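You operate a simulated robot arm through the tools that you are given. There is no shell and no other tool. Be economical: measure what you need, move in short steps, check, and stop when the job is done.

Carry out the task below with a simulated robot arm. There is one attempt and no reset: what you move stays moved.

TASK
Put the purple bush and the green lid knob on the swarf tray.

It is judged by the outcome, as a careful person would: the job done as asked, and still so three seconds after it is handed in. It fails if anything else is knocked over, pushed out of place, dropped, spilled or broken.

THE ROBOT
A 7-joint arm with a two-finger parallel gripper, fixed in place. Base frame: the origin is at the foot of the arm, x ahead of it, y to its left, z up; the work surface is at about z = 0. Lengths are in mm, angles in rad, forces in N, time in s.
With the tool pointing down near the work surface it reaches from about 220 to 580 mm from the base axis. Its first joint turns from -1.152 to 1.152 rad. Payload 2.5 kg.
Tool frame: the origin (TCP) lies between the finger pads and is the grasp point; the fingertips stand 23 mm ahead of it; z points along the fingers, y is the line along which they close. The gripper opens to 94 mm. The fingers are 38 mm wide and 10 mm thick; the gripper's body (54 by 96 mm) begins 39 mm behind the TCP.
Orientation is that of the tool frame in the base frame, as [roll, pitch, yaw] about the fixed x, y, z axes, in that order (R = Rz(yaw) Ry(pitch) Rx(roll)). With the fingers straight down and closing along the base's y, the tool's x points along the base's -x, its y along +y and its z along -z.

THE INTERFACE
- The arm moves only by the tool arm_command. Its argument "targets" is a list of rows, each a list of 3 entries, a list of its own where there are three numbers: the turn, a rotation vector about the tool's x, y, z in units of 5 degrees (1.0 is 5 degrees), then the shift along the tool's x, y, z in units of 30 mm (1.0 is 30 mm), then the closure, from 0 (fully open) to 1 (shut). In form: [[[rx, ry, rz], [tx, ty, tz], claw], ...]. A call has 1 to 8 rows; each row shifts and turns the commanded pose from where the row before left it, along the tool's axes as they then stand. A call with a number of a shift or a turn outside -1 to 1 is refused whole. A row lasts 0.2 s, in which the tool goes at most 50 mm and 0.15 rad; a call with a longer step from one row to the next is refused whole, and so is a gripper value outside its range. A pose out of reach is approached as far as the arm can. The call stops where the force on the tool passes 40 N (or 10 N more than at its start, if that is more) or the arm is blocked; 0.2 s more then pass. The fingers move at their own pace (about 108 mm/s each) and stop on an object; they squeeze with about 26 N. The grip force told is the motor's: it shows also when the fingers shut on nothing. Time passes only in rows, and 0.2 s behind the last, so rows that do not move let the fingers close. It gives the time, the measured TCP pose, the force on the tool (base axes), the opening and the grip force at its end, in the units of the frame above (readings bear some noise), and new pictures: "show" is both (left out), scene, wrist or none.
- Cameras (640 x 400 px; columns grow to the right, rows downward): "scene" is fixed at [127.2, -412.5, 544.9]; the picture's right is [0.76, -0.64, 0.00], its down [-0.37, -0.44, -0.81] and it looks along [0.52, 0.62, -0.58] (base axes); focal length 231 px, centre (320, 200). "wrist" rides on the gripper at [-39, 0, -44] in the tool frame; the picture's right is [0.00, -1.00, 0.00], its down [0.97, 0.00, -0.24] and it looks along [0.24, 0.00, 0.97] (tool axes); focal length 218 px, centre (320, 200).
- probe_pixels(camera, pixels): for up to 12 pixels [column, row] of the newest picture of that camera ("zoom" is the newest enlarged one), the place [x, y, z] in the base frame of the surface seen there, good to about 2 mm. No time passes.
- close_up(camera, box): a new picture of the part [left, top, right, bottom] of that camera's present view, enlarged. No time passes.
- job_done(): hands the job in; it is judged then, once.

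Work in short steps. Measure before you move; look again where a grasp or a placing could have gone wrong, and mend it. You have 60 turns and 120 pictures in all, the two below and enlarged ones among them. Open the gripper and draw the arm clear of the work before you hand the job in, unless the task says otherwise; then end with one line.

The tools are called by a JSON object that holds its "fn" and its "kwargs". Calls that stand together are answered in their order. arm_command: Moves the arm, as the interface text tells. Its arguments: {"type":"object","properties":{"targets":{"type":"array"},"show":{"type":"string","enum":["both","scene","wrist","none"]}},"required":["targets"]} The other tools are called the same way: probe_pixels (camera, pixels) gives the place of the surface under pixels of a picture; close_up (camera, box) takes an enlarged picture of a part of a camera's view; job_done () hands the job in.

At the start:

```text
time_s: 0.0
position: [392.8, 99.2, 313.0]
tcp_rot: [3.141, 0.0, 3.141]
force: [-0.2, -0.5, 1.0]
width: 93.8
finger_force: 0.1
```

scene: 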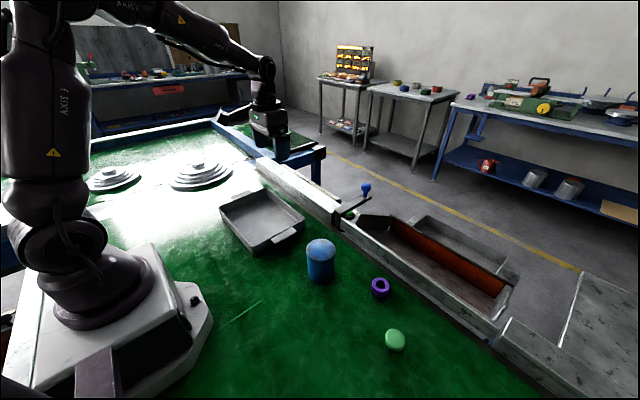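
wrist: 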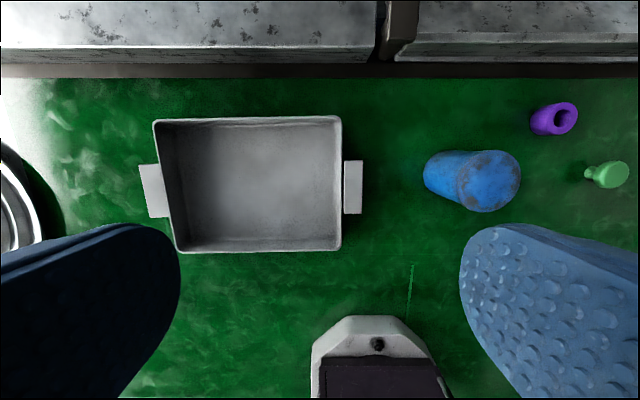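

The wrist view shows the tray around (250,185), the purple bush at (555,118) and the green knob at (605,174). I'll probe these and take close-ups.

{"fn": "probe_pixels", "kwargs": {"camera": "wrist", "pixels": [[250, 185], [180, 125], [335, 120], [335, 245], [185, 248], [541, 120], [563, 104], [574, 118], [565, 132], [612, 174], [590, 174], [490, 180]]}}

{"fn": "close_up", "kwargs": {"camera": "wrist", "box": [500, 80, 640, 210]}}

{"fn": "close_up", "kwargs": {"camera": "scene", "box": [300, 230, 460, 370]}}

```text
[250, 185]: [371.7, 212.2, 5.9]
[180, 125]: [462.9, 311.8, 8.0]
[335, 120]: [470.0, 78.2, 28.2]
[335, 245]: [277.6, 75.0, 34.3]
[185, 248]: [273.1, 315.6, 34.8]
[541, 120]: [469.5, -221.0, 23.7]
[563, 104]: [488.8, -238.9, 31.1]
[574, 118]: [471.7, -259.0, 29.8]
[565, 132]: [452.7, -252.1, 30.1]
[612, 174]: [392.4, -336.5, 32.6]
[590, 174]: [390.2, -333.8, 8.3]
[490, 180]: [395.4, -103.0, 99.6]
```

```text
3.08 times, centred on (570, 145) of wrist
```

zoom: 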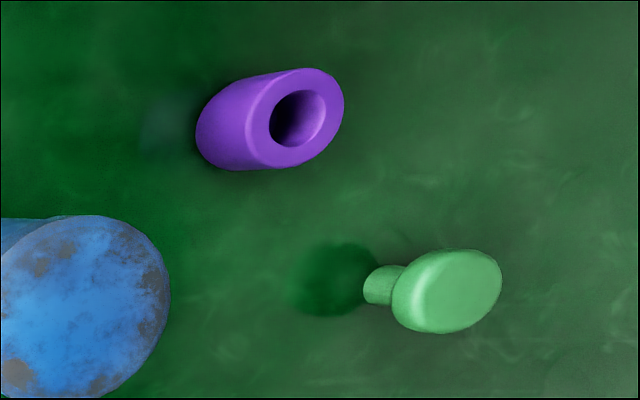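

```text
2.86 times, centred on (380, 300) of scene
```

zoom: 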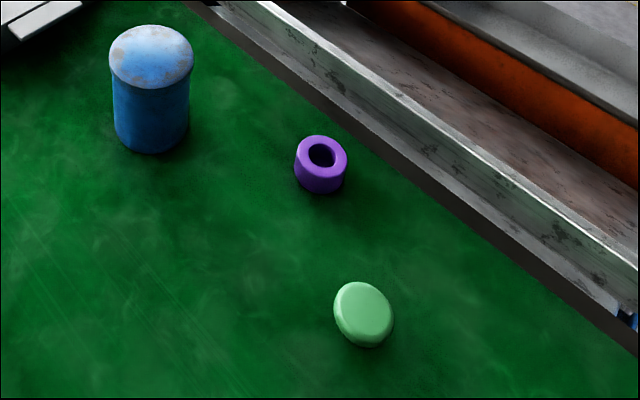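

Next: exact outlines of the bush and knob, plus the rail height near the bush.

{"fn": "close_up", "kwargs": {"camera": "wrist", "box": [500, 80, 640, 210]}}

{"fn": "probe_pixels", "kwargs": {"camera": "zoom", "pixels": [[260, 120], [335, 105], [308, 73], [280, 160], [205, 135], [375, 285], [415, 300], [494, 270], [460, 254], [440, 328], [450, 290], [425, 270]]}}

{"fn": "probe_pixels", "kwargs": {"camera": "wrist", "pixels": [[555, 85], [555, 74], [555, 66], [555, 60], [555, 50], [470, 70], [335, 180], [353, 165], [353, 205], [340, 185], [250, 122], [250, 248]]}}

```text
3.08 times, centred on (570, 145) of wrist
```

zoom: 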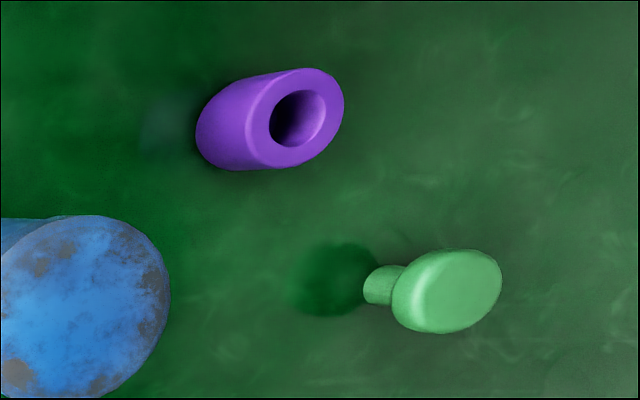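

```text
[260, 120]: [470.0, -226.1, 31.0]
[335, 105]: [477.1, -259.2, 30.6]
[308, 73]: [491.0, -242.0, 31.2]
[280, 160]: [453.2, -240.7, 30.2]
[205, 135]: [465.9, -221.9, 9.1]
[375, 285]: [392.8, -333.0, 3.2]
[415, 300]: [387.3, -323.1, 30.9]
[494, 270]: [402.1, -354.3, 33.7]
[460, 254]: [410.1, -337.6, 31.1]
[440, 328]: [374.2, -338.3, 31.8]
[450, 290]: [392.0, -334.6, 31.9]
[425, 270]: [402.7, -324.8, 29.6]
```

```text
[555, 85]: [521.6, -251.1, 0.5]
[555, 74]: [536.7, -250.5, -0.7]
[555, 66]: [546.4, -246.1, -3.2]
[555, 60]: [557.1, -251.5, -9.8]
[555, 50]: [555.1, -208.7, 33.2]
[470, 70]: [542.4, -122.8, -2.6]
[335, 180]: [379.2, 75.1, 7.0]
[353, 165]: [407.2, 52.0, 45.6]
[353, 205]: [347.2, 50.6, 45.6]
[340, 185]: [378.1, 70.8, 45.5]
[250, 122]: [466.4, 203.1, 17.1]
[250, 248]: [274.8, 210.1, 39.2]
```

Bush centre ≈(471.5,-242), Ø39, top z 31. Knob ≈(392,-338), Ø36, top z 32. Tray interior is about x 275–465, y 75–315, with its rim at z≈45. I'll move toward a point above the bush, staying high over the canister (top z≈100).

{"fn": "arm_command", "kwargs": {"targets": [[[0, 0, 0], [-0.33, -1, 0.5], 0], [[0, 0, 0], [-0.33, -1, 0.5], 0], [[0, 0, 0], [-0.33, -1, 0.5], 0], [[0, 0, 0], [-0.33, -1, 0.5], 0], [[0, 0, 0], [-0.33, -1, 0.5], 0], [[0, 0, 0], [-0.33, -1, 0.5], 0], [[0, 0, 0], [-0.33, -1, 0.5], 0], [[0, 0, 0], [-0.33, -1, 0.5], 0]], "show": "none"}}

{"fn": "arm_command", "kwargs": {"targets": [[[0, 0, 0], [0, -0.84, 0.5], 0], [[0, 0, 0], [0, -0.84, 0.5], 0], [[0, 0, 0], [0, -0.84, 0.5], 0], [[0, 0, 0], [0, -0.84, 0.5], 0], [[0, 0, 0], [0, 0, 0], 0]]}}

```text
time_s: 1.8
position: [473.1, -140.9, 193.3]
tcp_rot: [-3.141, 0.0, 3.14]
force: [-0.2, -0.1, -0.7]
width: 93.8
finger_force: 0.0
```

```text
time_s: 3.0
position: [472.4, -242.1, 133.9]
tcp_rot: [-3.139, -0.001, 3.141]
force: [-0.4, 0.4, 0.3]
width: 94.0
finger_force: 0.1
```

scene: 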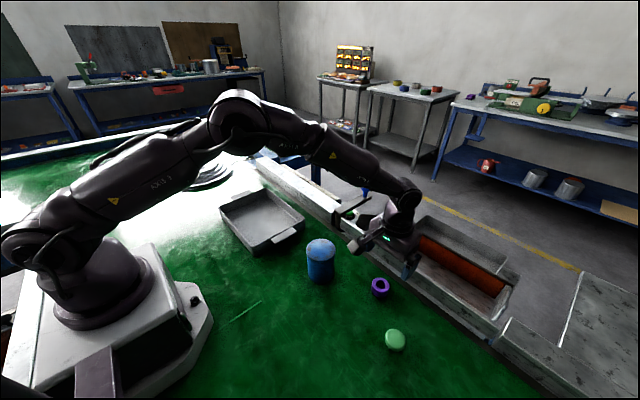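
wrist: 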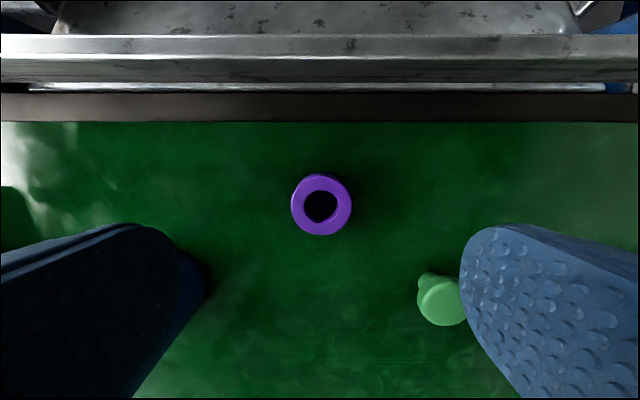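

The bush ring is centred at (321,205). I'll check its centre once before descending.

{"fn": "probe_pixels", "kwargs": {"camera": "wrist", "pixels": [[296, 205], [347, 205], [321, 180], [321, 231], [440, 302], [440, 284], [440, 322], [425, 280]]}}

```text
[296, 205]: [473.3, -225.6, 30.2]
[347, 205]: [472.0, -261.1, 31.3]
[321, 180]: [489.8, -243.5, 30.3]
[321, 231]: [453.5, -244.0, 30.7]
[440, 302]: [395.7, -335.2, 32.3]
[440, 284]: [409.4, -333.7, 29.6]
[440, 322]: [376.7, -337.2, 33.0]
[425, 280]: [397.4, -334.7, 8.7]
```

Bush centre is (472,-243). I'll descend to z≈27 and close.

{"fn": "arm_command", "kwargs": {"targets": [[[0, 0, 0], [0, -0.03, 0.9], 0], [[0, 0, 0], [0, 0, 0.9], 0], [[0, 0, 0], [0, 0, 0.9], 0], [[0, 0, 0], [0, 0, 0.86], 0], [[0, 0, 0], [0, 0, 0], 0], [[0, 0, 0], [0, 0, 0], 1], [[0, 0, 0], [0, 0, 0], 1], [[0, 0, 0], [0, 0, 0], 1]]}}

```text
time_s: 4.8
position: [472.7, -242.8, 26.2]
tcp_rot: [3.141, 0.001, -3.141]
force: [0.1, -0.3, -0.2]
width: 41.5
finger_force: 26.2
```

scene: 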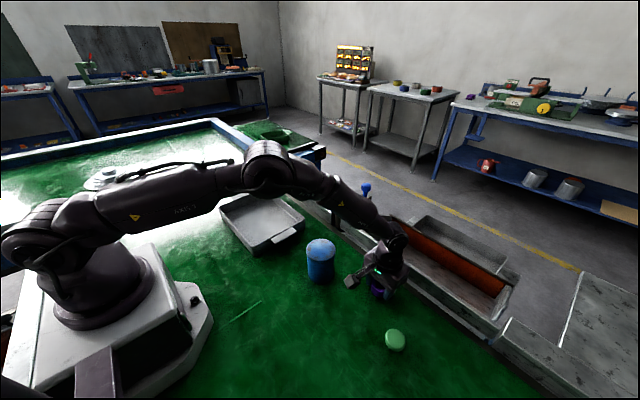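
wrist: 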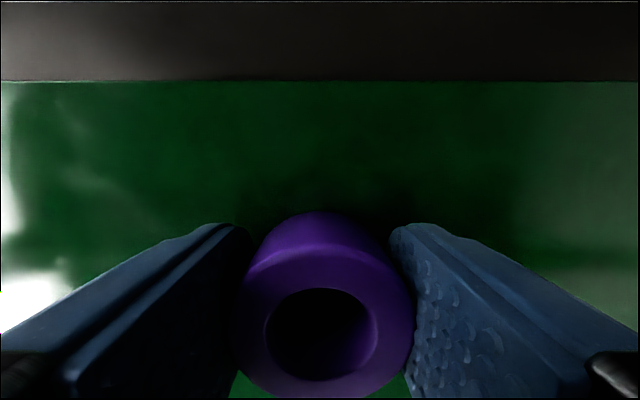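

Gripped (width 41.5). I'll lift to z≈176 and carry it toward the tray at (420,200).

{"fn": "arm_command", "kwargs": {"targets": [[[0, 0, 0], [0, 0, -0.6], 1], [[0, 0, 0], [0, 0, -1], 1], [[0, 0, 0], [0, 0, -1], 1], [[0, 0, 0], [0, 0, -1], 1], [[0, 0, 0], [0, 0, -1], 1], [[0, 0, 0], [0, 0.4, -0.5], 1], [[0, 0, 0], [0, 0.8, 0], 1], [[0, 0, 0], [0, 1, 0], 1]], "show": "wrist"}}

{"fn": "arm_command", "kwargs": {"targets": [[[0, 0, 0], [0.15, 1, 0], 1], [[0, 0, 0], [0.15, 1, 0], 1], [[0, 0, 0], [0.15, 1, 0], 1], [[0, 0, 0], [0.15, 1, 0], 1], [[0, 0, 0], [0.15, 1, 0], 1], [[0, 0, 0], [0.15, 1, 0], 1], [[0, 0, 0], [0.15, 1, 0], 1], [[0, 0, 0], [0.15, 1, 0], 1]], "show": "none"}}

{"fn": "arm_command", "kwargs": {"targets": [[[0, 0, 0], [0.15, 1, 0], 1], [[0, 0, 0], [0.15, 1, 0], 1], [[0, 0, 0], [0.15, 1, 0], 1], [[0, 0, 0], [0.15, 1, 0], 1], [[0, 0, 0], [0, 0.57, 0], 1], [[0, 0, 0], [0, 0, 0], 1]]}}

```text
time_s: 6.6
position: [472.6, -177.8, 177.9]
tcp_rot: [-3.141, 0.0, -3.141]
force: [-0.8, 0.1, -0.8]
width: 41.8
finger_force: 26.1
```

wrist: 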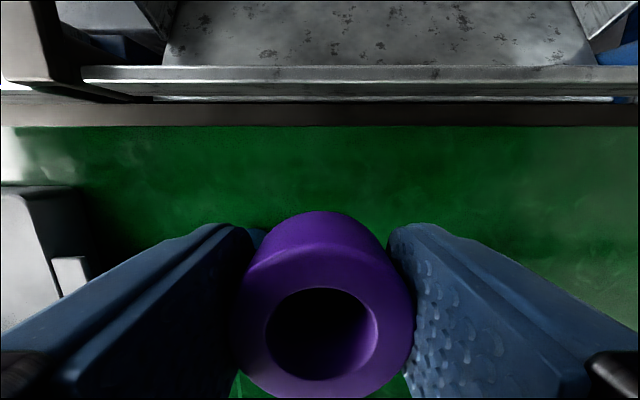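

```text
time_s: 8.4
position: [435.3, 63.9, 178.2]
tcp_rot: [3.141, 0.0, 3.141]
force: [0.6, -0.4, 0.3]
width: 42.0
finger_force: 26.1
```

```text
time_s: 9.8
position: [417.4, 200.6, 178.2]
tcp_rot: [-3.141, 0.001, -3.141]
force: [-0.5, 0.0, -0.6]
width: 41.7
finger_force: 26.2
```

scene: 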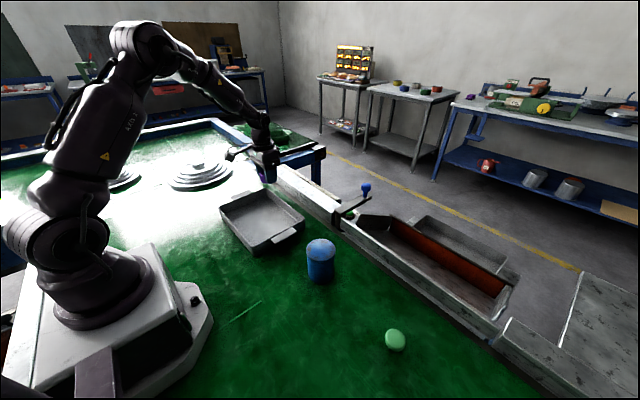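
wrist: 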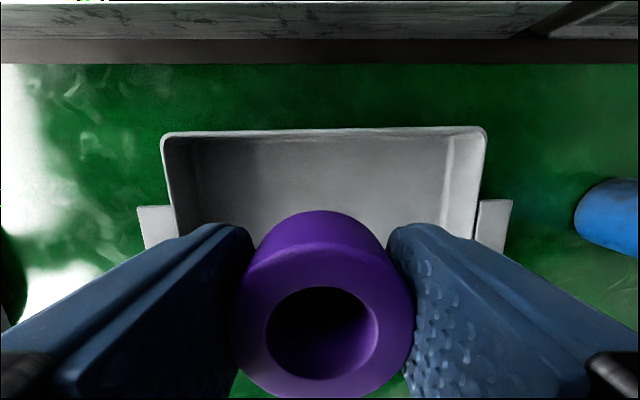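

The bush is held. I'll check the tray limits around the drop point.

{"fn": "probe_pixels", "kwargs": {"camera": "wrist", "pixels": [[330, 129], [330, 150], [330, 190], [168, 170], [483, 170], [450, 190], [440, 160], [205, 170], [145, 225], [490, 220], [215, 200], [270, 190]]}}

```text
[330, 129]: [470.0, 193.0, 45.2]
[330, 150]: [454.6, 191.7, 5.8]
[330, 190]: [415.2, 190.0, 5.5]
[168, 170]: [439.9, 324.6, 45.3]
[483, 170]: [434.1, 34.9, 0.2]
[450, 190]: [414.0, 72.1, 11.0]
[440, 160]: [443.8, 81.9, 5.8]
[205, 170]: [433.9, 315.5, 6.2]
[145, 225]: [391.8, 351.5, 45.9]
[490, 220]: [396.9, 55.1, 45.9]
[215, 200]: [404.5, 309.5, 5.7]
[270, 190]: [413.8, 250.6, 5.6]
```

Tray floor is z≈5.7, so release height is TCP ≈32.5. I'll descend, open and look.

{"fn": "arm_command", "kwargs": {"targets": [[[0, 0, 0], [0, 0, 1], 1], [[0, 0, 0], [0, 0, 1], 1], [[0, 0, 0], [0, 0, 1], 1], [[0, 0, 0], [0, 0, 1], 1], [[0, 0, 0], [0, 0, 0.55], 1], [[0, 0, 0], [0, 0, 0.27], 1], [[0, 0, 0], [0, 0, 0], 1]], "show": "scene"}}

```text
time_s: 11.4
position: [418.5, 200.0, 33.8]
tcp_rot: [-3.142, 0.001, 3.14]
force: [-0.6, -0.6, -0.4]
width: 41.7
finger_force: 26.6
```

scene: 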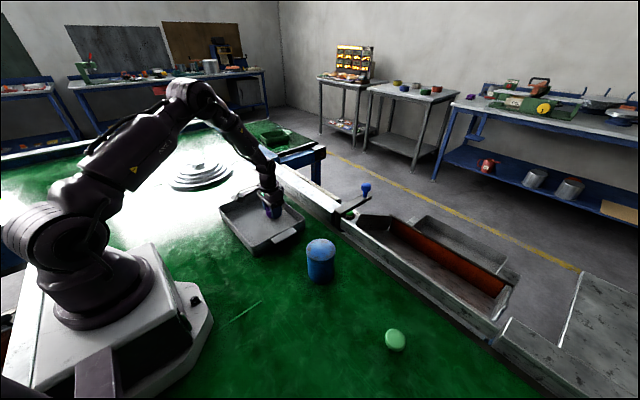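

I'll lower 1 mm more, release, and rise.

{"fn": "arm_command", "kwargs": {"targets": [[[0, 0, 0], [0, 0, 0.04], 1], [[0, 0, 0], [0, 0, 0], 0.3], [[0, 0, 0], [0, 0, 0], 0.3], [[0, 0, 0], [0, 0, 0], 0], [[0, 0, 0], [0, 0, -0.8], 0], [[0, 0, 0], [0, 0, -1], 0], [[0, 0, 0], [0, 0, -1], 0], [[0, 0, 0], [0, 0, -1], 0]], "show": "wrist"}}

```text
time_s: 13.2
position: [419.4, 198.5, 145.4]
tcp_rot: [-3.141, 0.001, -3.141]
force: [0.6, -0.1, -0.1]
width: 94.0
finger_force: 0.1
```

wrist: 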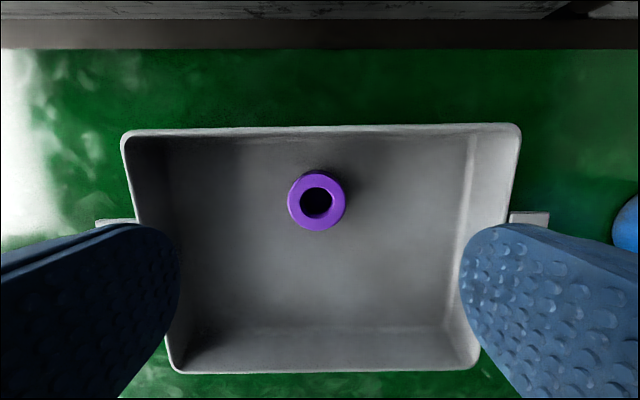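

The bush stands in the tray. Now I go back over to the knob at ≈(393,-336).

{"fn": "arm_command", "kwargs": {"targets": [[[0, 0, 0], [0.055, -1, -0.3], 0], [[0, 0, 0], [0.055, -1, -0.3], 0], [[0, 0, 0], [0.055, -1, -0.3], 0], [[0, 0, 0], [0.055, -1, 0], 0], [[0, 0, 0], [0.055, -1, 0], 0], [[0, 0, 0], [0.055, -1, 0], 0], [[0, 0, 0], [0.055, -1, 0], 0], [[0, 0, 0], [0.055, -1, 0], 0]], "show": "none"}}

{"fn": "arm_command", "kwargs": {"targets": [[[0, 0, 0], [0.055, -1, 0], 0], [[0, 0, 0], [0.055, -1, 0], 0], [[0, 0, 0], [0.055, -1, 0], 0], [[0, 0, 0], [0.055, -1, 0], 0], [[0, 0, 0], [0.055, -1, 0], 0], [[0, 0, 0], [0.055, -1, 0], 0], [[0, 0, 0], [0.055, -1, 0], 0], [[0, 0, 0], [0.055, -1, 0], 0]], "show": "none"}}

{"fn": "arm_command", "kwargs": {"targets": [[[0, 0, 0], [0, -0.9, 0.5], 0], [[0, 0, 0], [0, -0.9, 0.5], 0], [[0, 0, 0], [0, 0, 0.8], 0], [[0, 0, 0], [0, 0, 0], 0]]}}

```text
time_s: 15.0
position: [405.3, -39.3, 173.9]
tcp_rot: [3.141, 0.004, -3.138]
force: [0.1, 0.0, -1.1]
width: 94.0
finger_force: 0.1
```

```text
time_s: 16.8
position: [393.2, -281.0, 173.4]
tcp_rot: [-3.141, -0.001, -3.14]
force: [-0.3, 0.0, -0.2]
width: 93.9
finger_force: 0.1
```

```text
time_s: 17.8
position: [393.7, -334.6, 119.7]
tcp_rot: [-3.142, 0.0, 3.141]
force: [-0.6, 0.1, 0.1]
width: 94.1
finger_force: 0.0
```

scene: 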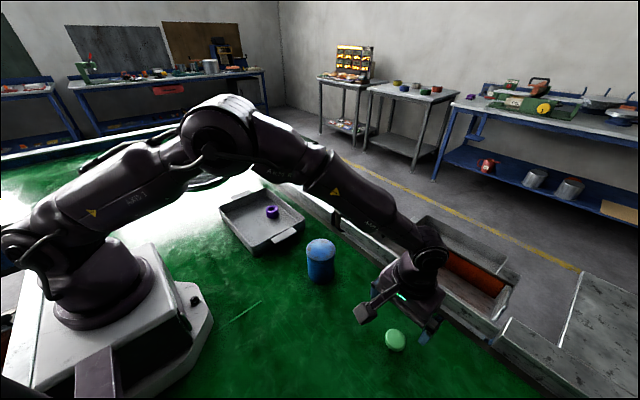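
wrist: 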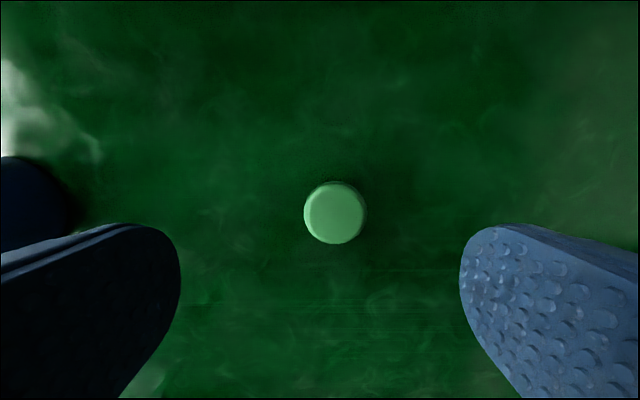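

The knob cap appears at (335,212), slightly right of centre. I'll probe it.

{"fn": "probe_pixels", "kwargs": {"camera": "wrist", "pixels": [[335, 212], [307, 212], [362, 212], [335, 186], [335, 240]]}}

```text
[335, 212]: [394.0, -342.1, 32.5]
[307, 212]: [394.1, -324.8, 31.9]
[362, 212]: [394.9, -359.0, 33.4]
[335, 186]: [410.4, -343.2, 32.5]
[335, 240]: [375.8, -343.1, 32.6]
```

The centre is (393.5,-342). I'll shift -7.5 mm in y, descend to z≈28 and close.

{"fn": "arm_command", "kwargs": {"targets": [[[0, 0, 0], [0, -0.25, 0.7], 0], [[0, 0, 0], [0, 0, 0.9], 0], [[0, 0, 0], [0, 0, 0.9], 0], [[0, 0, 0], [0, 0, 0.56], 0], [[0, 0, 0], [0, 0, 0], 0], [[0, 0, 0], [0, 0, 0], 1], [[0, 0, 0], [0, 0, 0], 1], [[0, 0, 0], [0, 0, 0], 1]]}}

```text
time_s: 19.6
position: [392.0, -342.1, 28.2]
tcp_rot: [3.142, 0.001, 3.142]
force: [0.1, 0.1, 0.5]
width: 40.6
finger_force: 25.8
```

scene: 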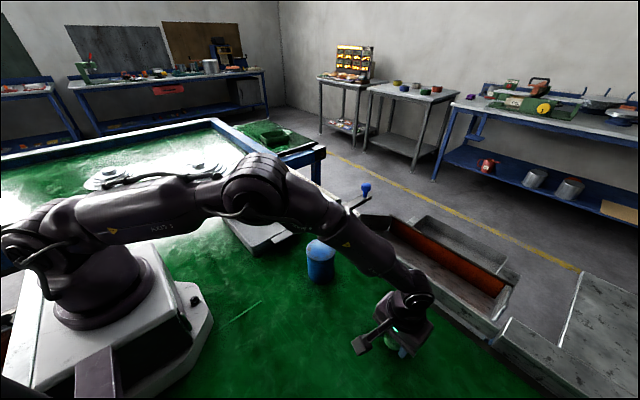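
wrist: 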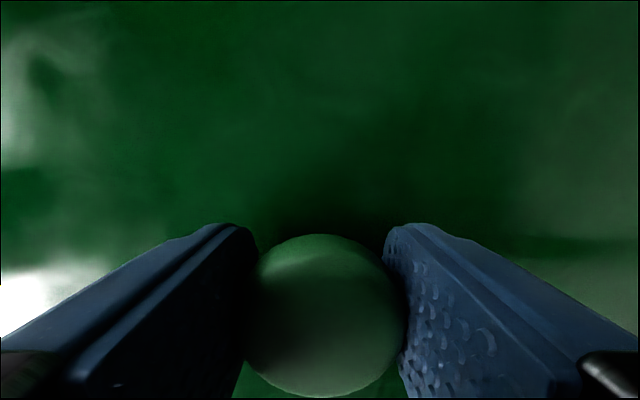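

Gripped (40.6 mm). I'll lift and carry it to the tray at about (335,190).

{"fn": "arm_command", "kwargs": {"targets": [[[0, 0, 0], [0, 0, -0.6], 1], [[0, 0, 0], [0, 0, -1], 1], [[0, 0, 0], [0, 0, -1], 1], [[0, 0, 0], [0, 0, -1], 1], [[0, 0, 0], [0, 0, -1], 1], [[0, 0, 0], [0, 0.4, -0.4], 1], [[0, 0, 0], [0, 0.8, 0], 1], [[0, 0, 0], [0, 1, 0], 1]], "show": "wrist"}}

{"fn": "arm_command", "kwargs": {"targets": [[[0, 0, 0], [0.12, 1, 0], 1], [[0, 0, 0], [0.12, 1, 0], 1], [[0, 0, 0], [0.12, 1, 0], 1], [[0, 0, 0], [0.12, 1, 0], 1], [[0, 0, 0], [0.12, 1, 0], 1], [[0, 0, 0], [0.12, 1, 0], 1], [[0, 0, 0], [0.12, 1, 0], 1], [[0, 0, 0], [0.12, 1, 0], 1]], "show": "none"}}

{"fn": "arm_command", "kwargs": {"targets": [[[0, 0, 0], [0.13, 1, 0], 1], [[0, 0, 0], [0.13, 1, 0], 1], [[0, 0, 0], [0.13, 1, 0], 1], [[0, 0, 0], [0.13, 1, 0], 1], [[0, 0, 0], [0.13, 1, 0], 1], [[0, 0, 0], [0.13, 1, 0], 1], [[0, 0, 0], [0.13, 1, 0], 1], [[0, 0, 0], [0.0, 0.5, 0], 1]]}}

```text
time_s: 21.4
position: [393.5, -276.1, 178.7]
tcp_rot: [-3.141, 0.0, -3.141]
force: [-0.5, 0.5, 0.2]
width: 40.5
finger_force: 26.3
```

wrist: 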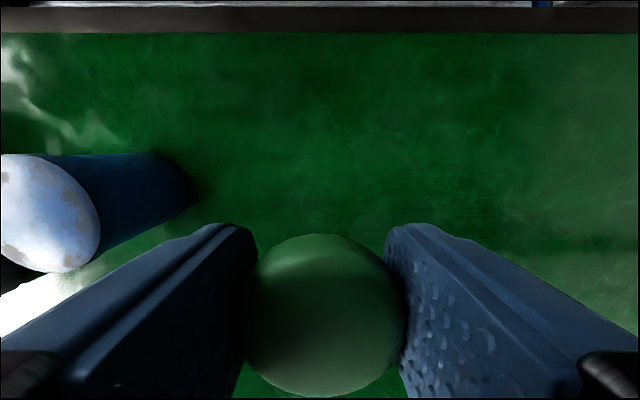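

```text
time_s: 23.2
position: [364.7, -36.1, 178.1]
tcp_rot: [-3.141, 0.001, 3.138]
force: [0.6, 0.2, -0.4]
width: 40.4
finger_force: 26.3
```

```text
time_s: 25.0
position: [335.5, 188.8, 177.7]
tcp_rot: [-3.142, -0.001, -3.14]
force: [-0.4, -0.1, -0.4]
width: 40.0
finger_force: 25.6
```

scene: 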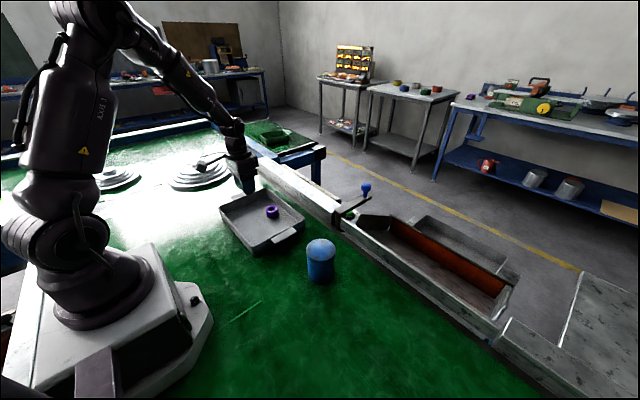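
wrist: 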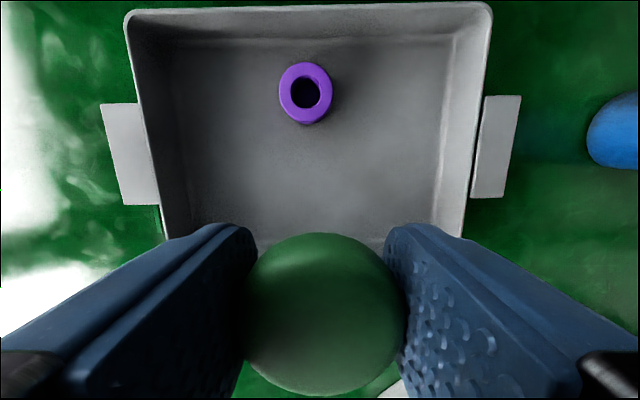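

Aligned; the bush is about 84 mm ahead and the knob is held. I'll descend to z≈34.5.

{"fn": "arm_command", "kwargs": {"targets": [[[0, 0, 0], [0, 0, 1], 1], [[0, 0, 0], [0, 0, 1], 1], [[0, 0, 0], [0, 0, 1], 1], [[0, 0, 0], [0, 0, 1], 1], [[0, 0, 0], [0, 0, 0.5], 1], [[0, 0, 0], [0, 0, 0.26], 1], [[0, 0, 0], [0, 0, 0], 1]]}}

```text
time_s: 26.6
position: [337.0, 189.5, 35.5]
tcp_rot: [-3.141, 0.001, -3.141]
force: [1.1, 0.1, -0.4]
width: 40.3
finger_force: 25.8
```

scene: 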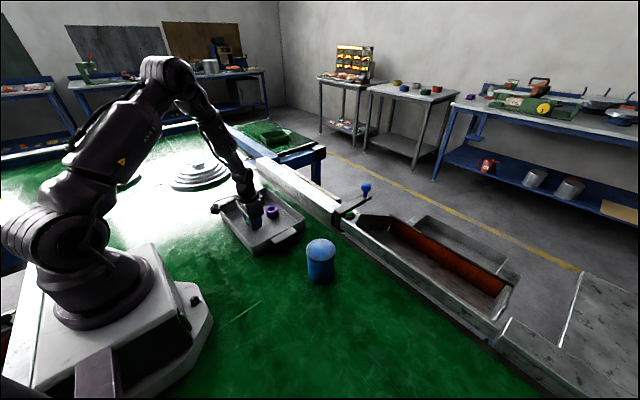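
wrist: 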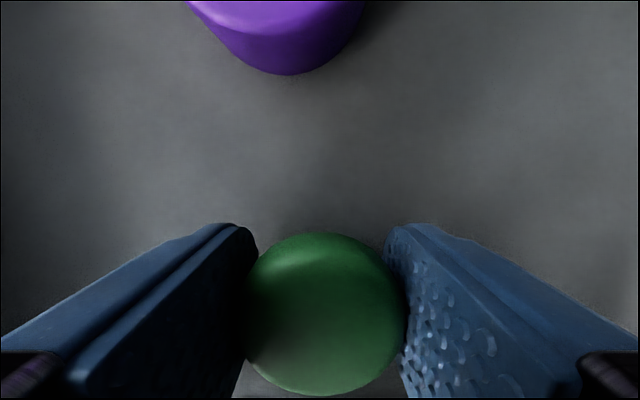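

I'll lower about 1.5 mm to touch, release, and rise.

{"fn": "arm_command", "kwargs": {"targets": [[[0, 0, 0], [0, 0, 0.05], 1], [[0, 0, 0], [0, 0, 0], 1], [[0, 0, 0], [0, 0, 0], 0.3], [[0, 0, 0], [0, 0, 0], 0], [[0, 0, 0], [0, 0, 0], 0], [[0, 0, 0], [0, 0, -0.8], 0], [[0, 0, 0], [0, 0, -1], 0], [[0, 0, 0], [0, 0, -1], 0]], "show": "none"}}

{"fn": "arm_command", "kwargs": {"targets": [[[0, 0, 0], [0, 0, -1], 0], [[0, 0, 0], [0, 0, -1], 0], [[0, 0, 0], [0, 0, -1], 0], [[0, 0, 0], [0, 0, -1], 0], [[0, 0, 0], [0, 0, -1], 0], [[0, 0, 0], [0, 0, -1], 0], [[0, 0, 0], [0, 0, 0], 0]]}}

```text
time_s: 28.4
position: [337.2, 189.2, 119.2]
tcp_rot: [3.141, 0.001, 3.141]
force: [-0.2, -0.2, -0.9]
width: 93.9
finger_force: 0.1
```

```text
time_s: 30.0
position: [335.2, 187.3, 298.9]
tcp_rot: [-3.141, 0.001, -3.141]
force: [0.4, 0.5, 0.1]
width: 93.9
finger_force: 0.1
```

scene: 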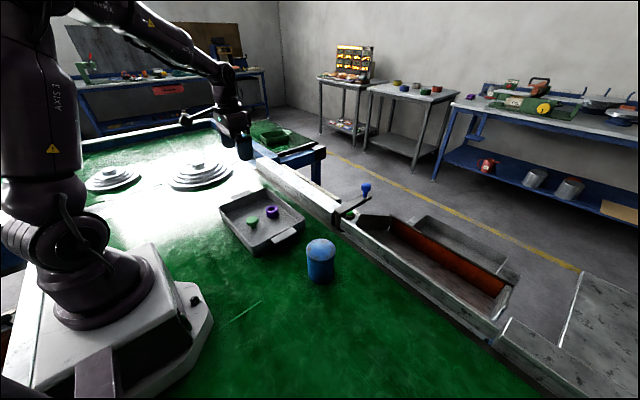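
wrist: 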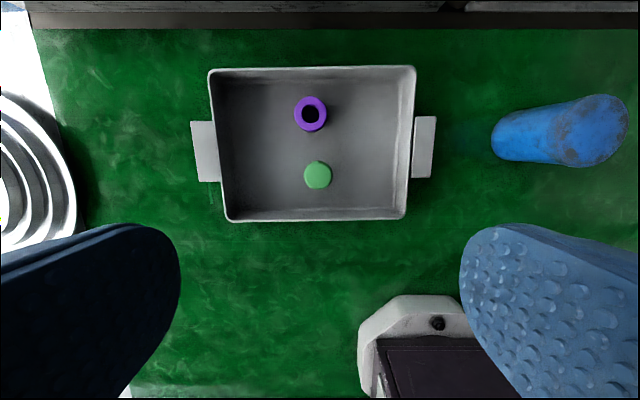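

Both items stand in the tray, nothing else has moved, and the arm is clear with the gripper open. I'll hand in.

{"fn": "job_done", "kwargs": {}}

```text
The job is handed in.
```

The purple bush and the green lid knob are both standing upright in the swarf tray, nothing else was disturbed, and the job is handed in.
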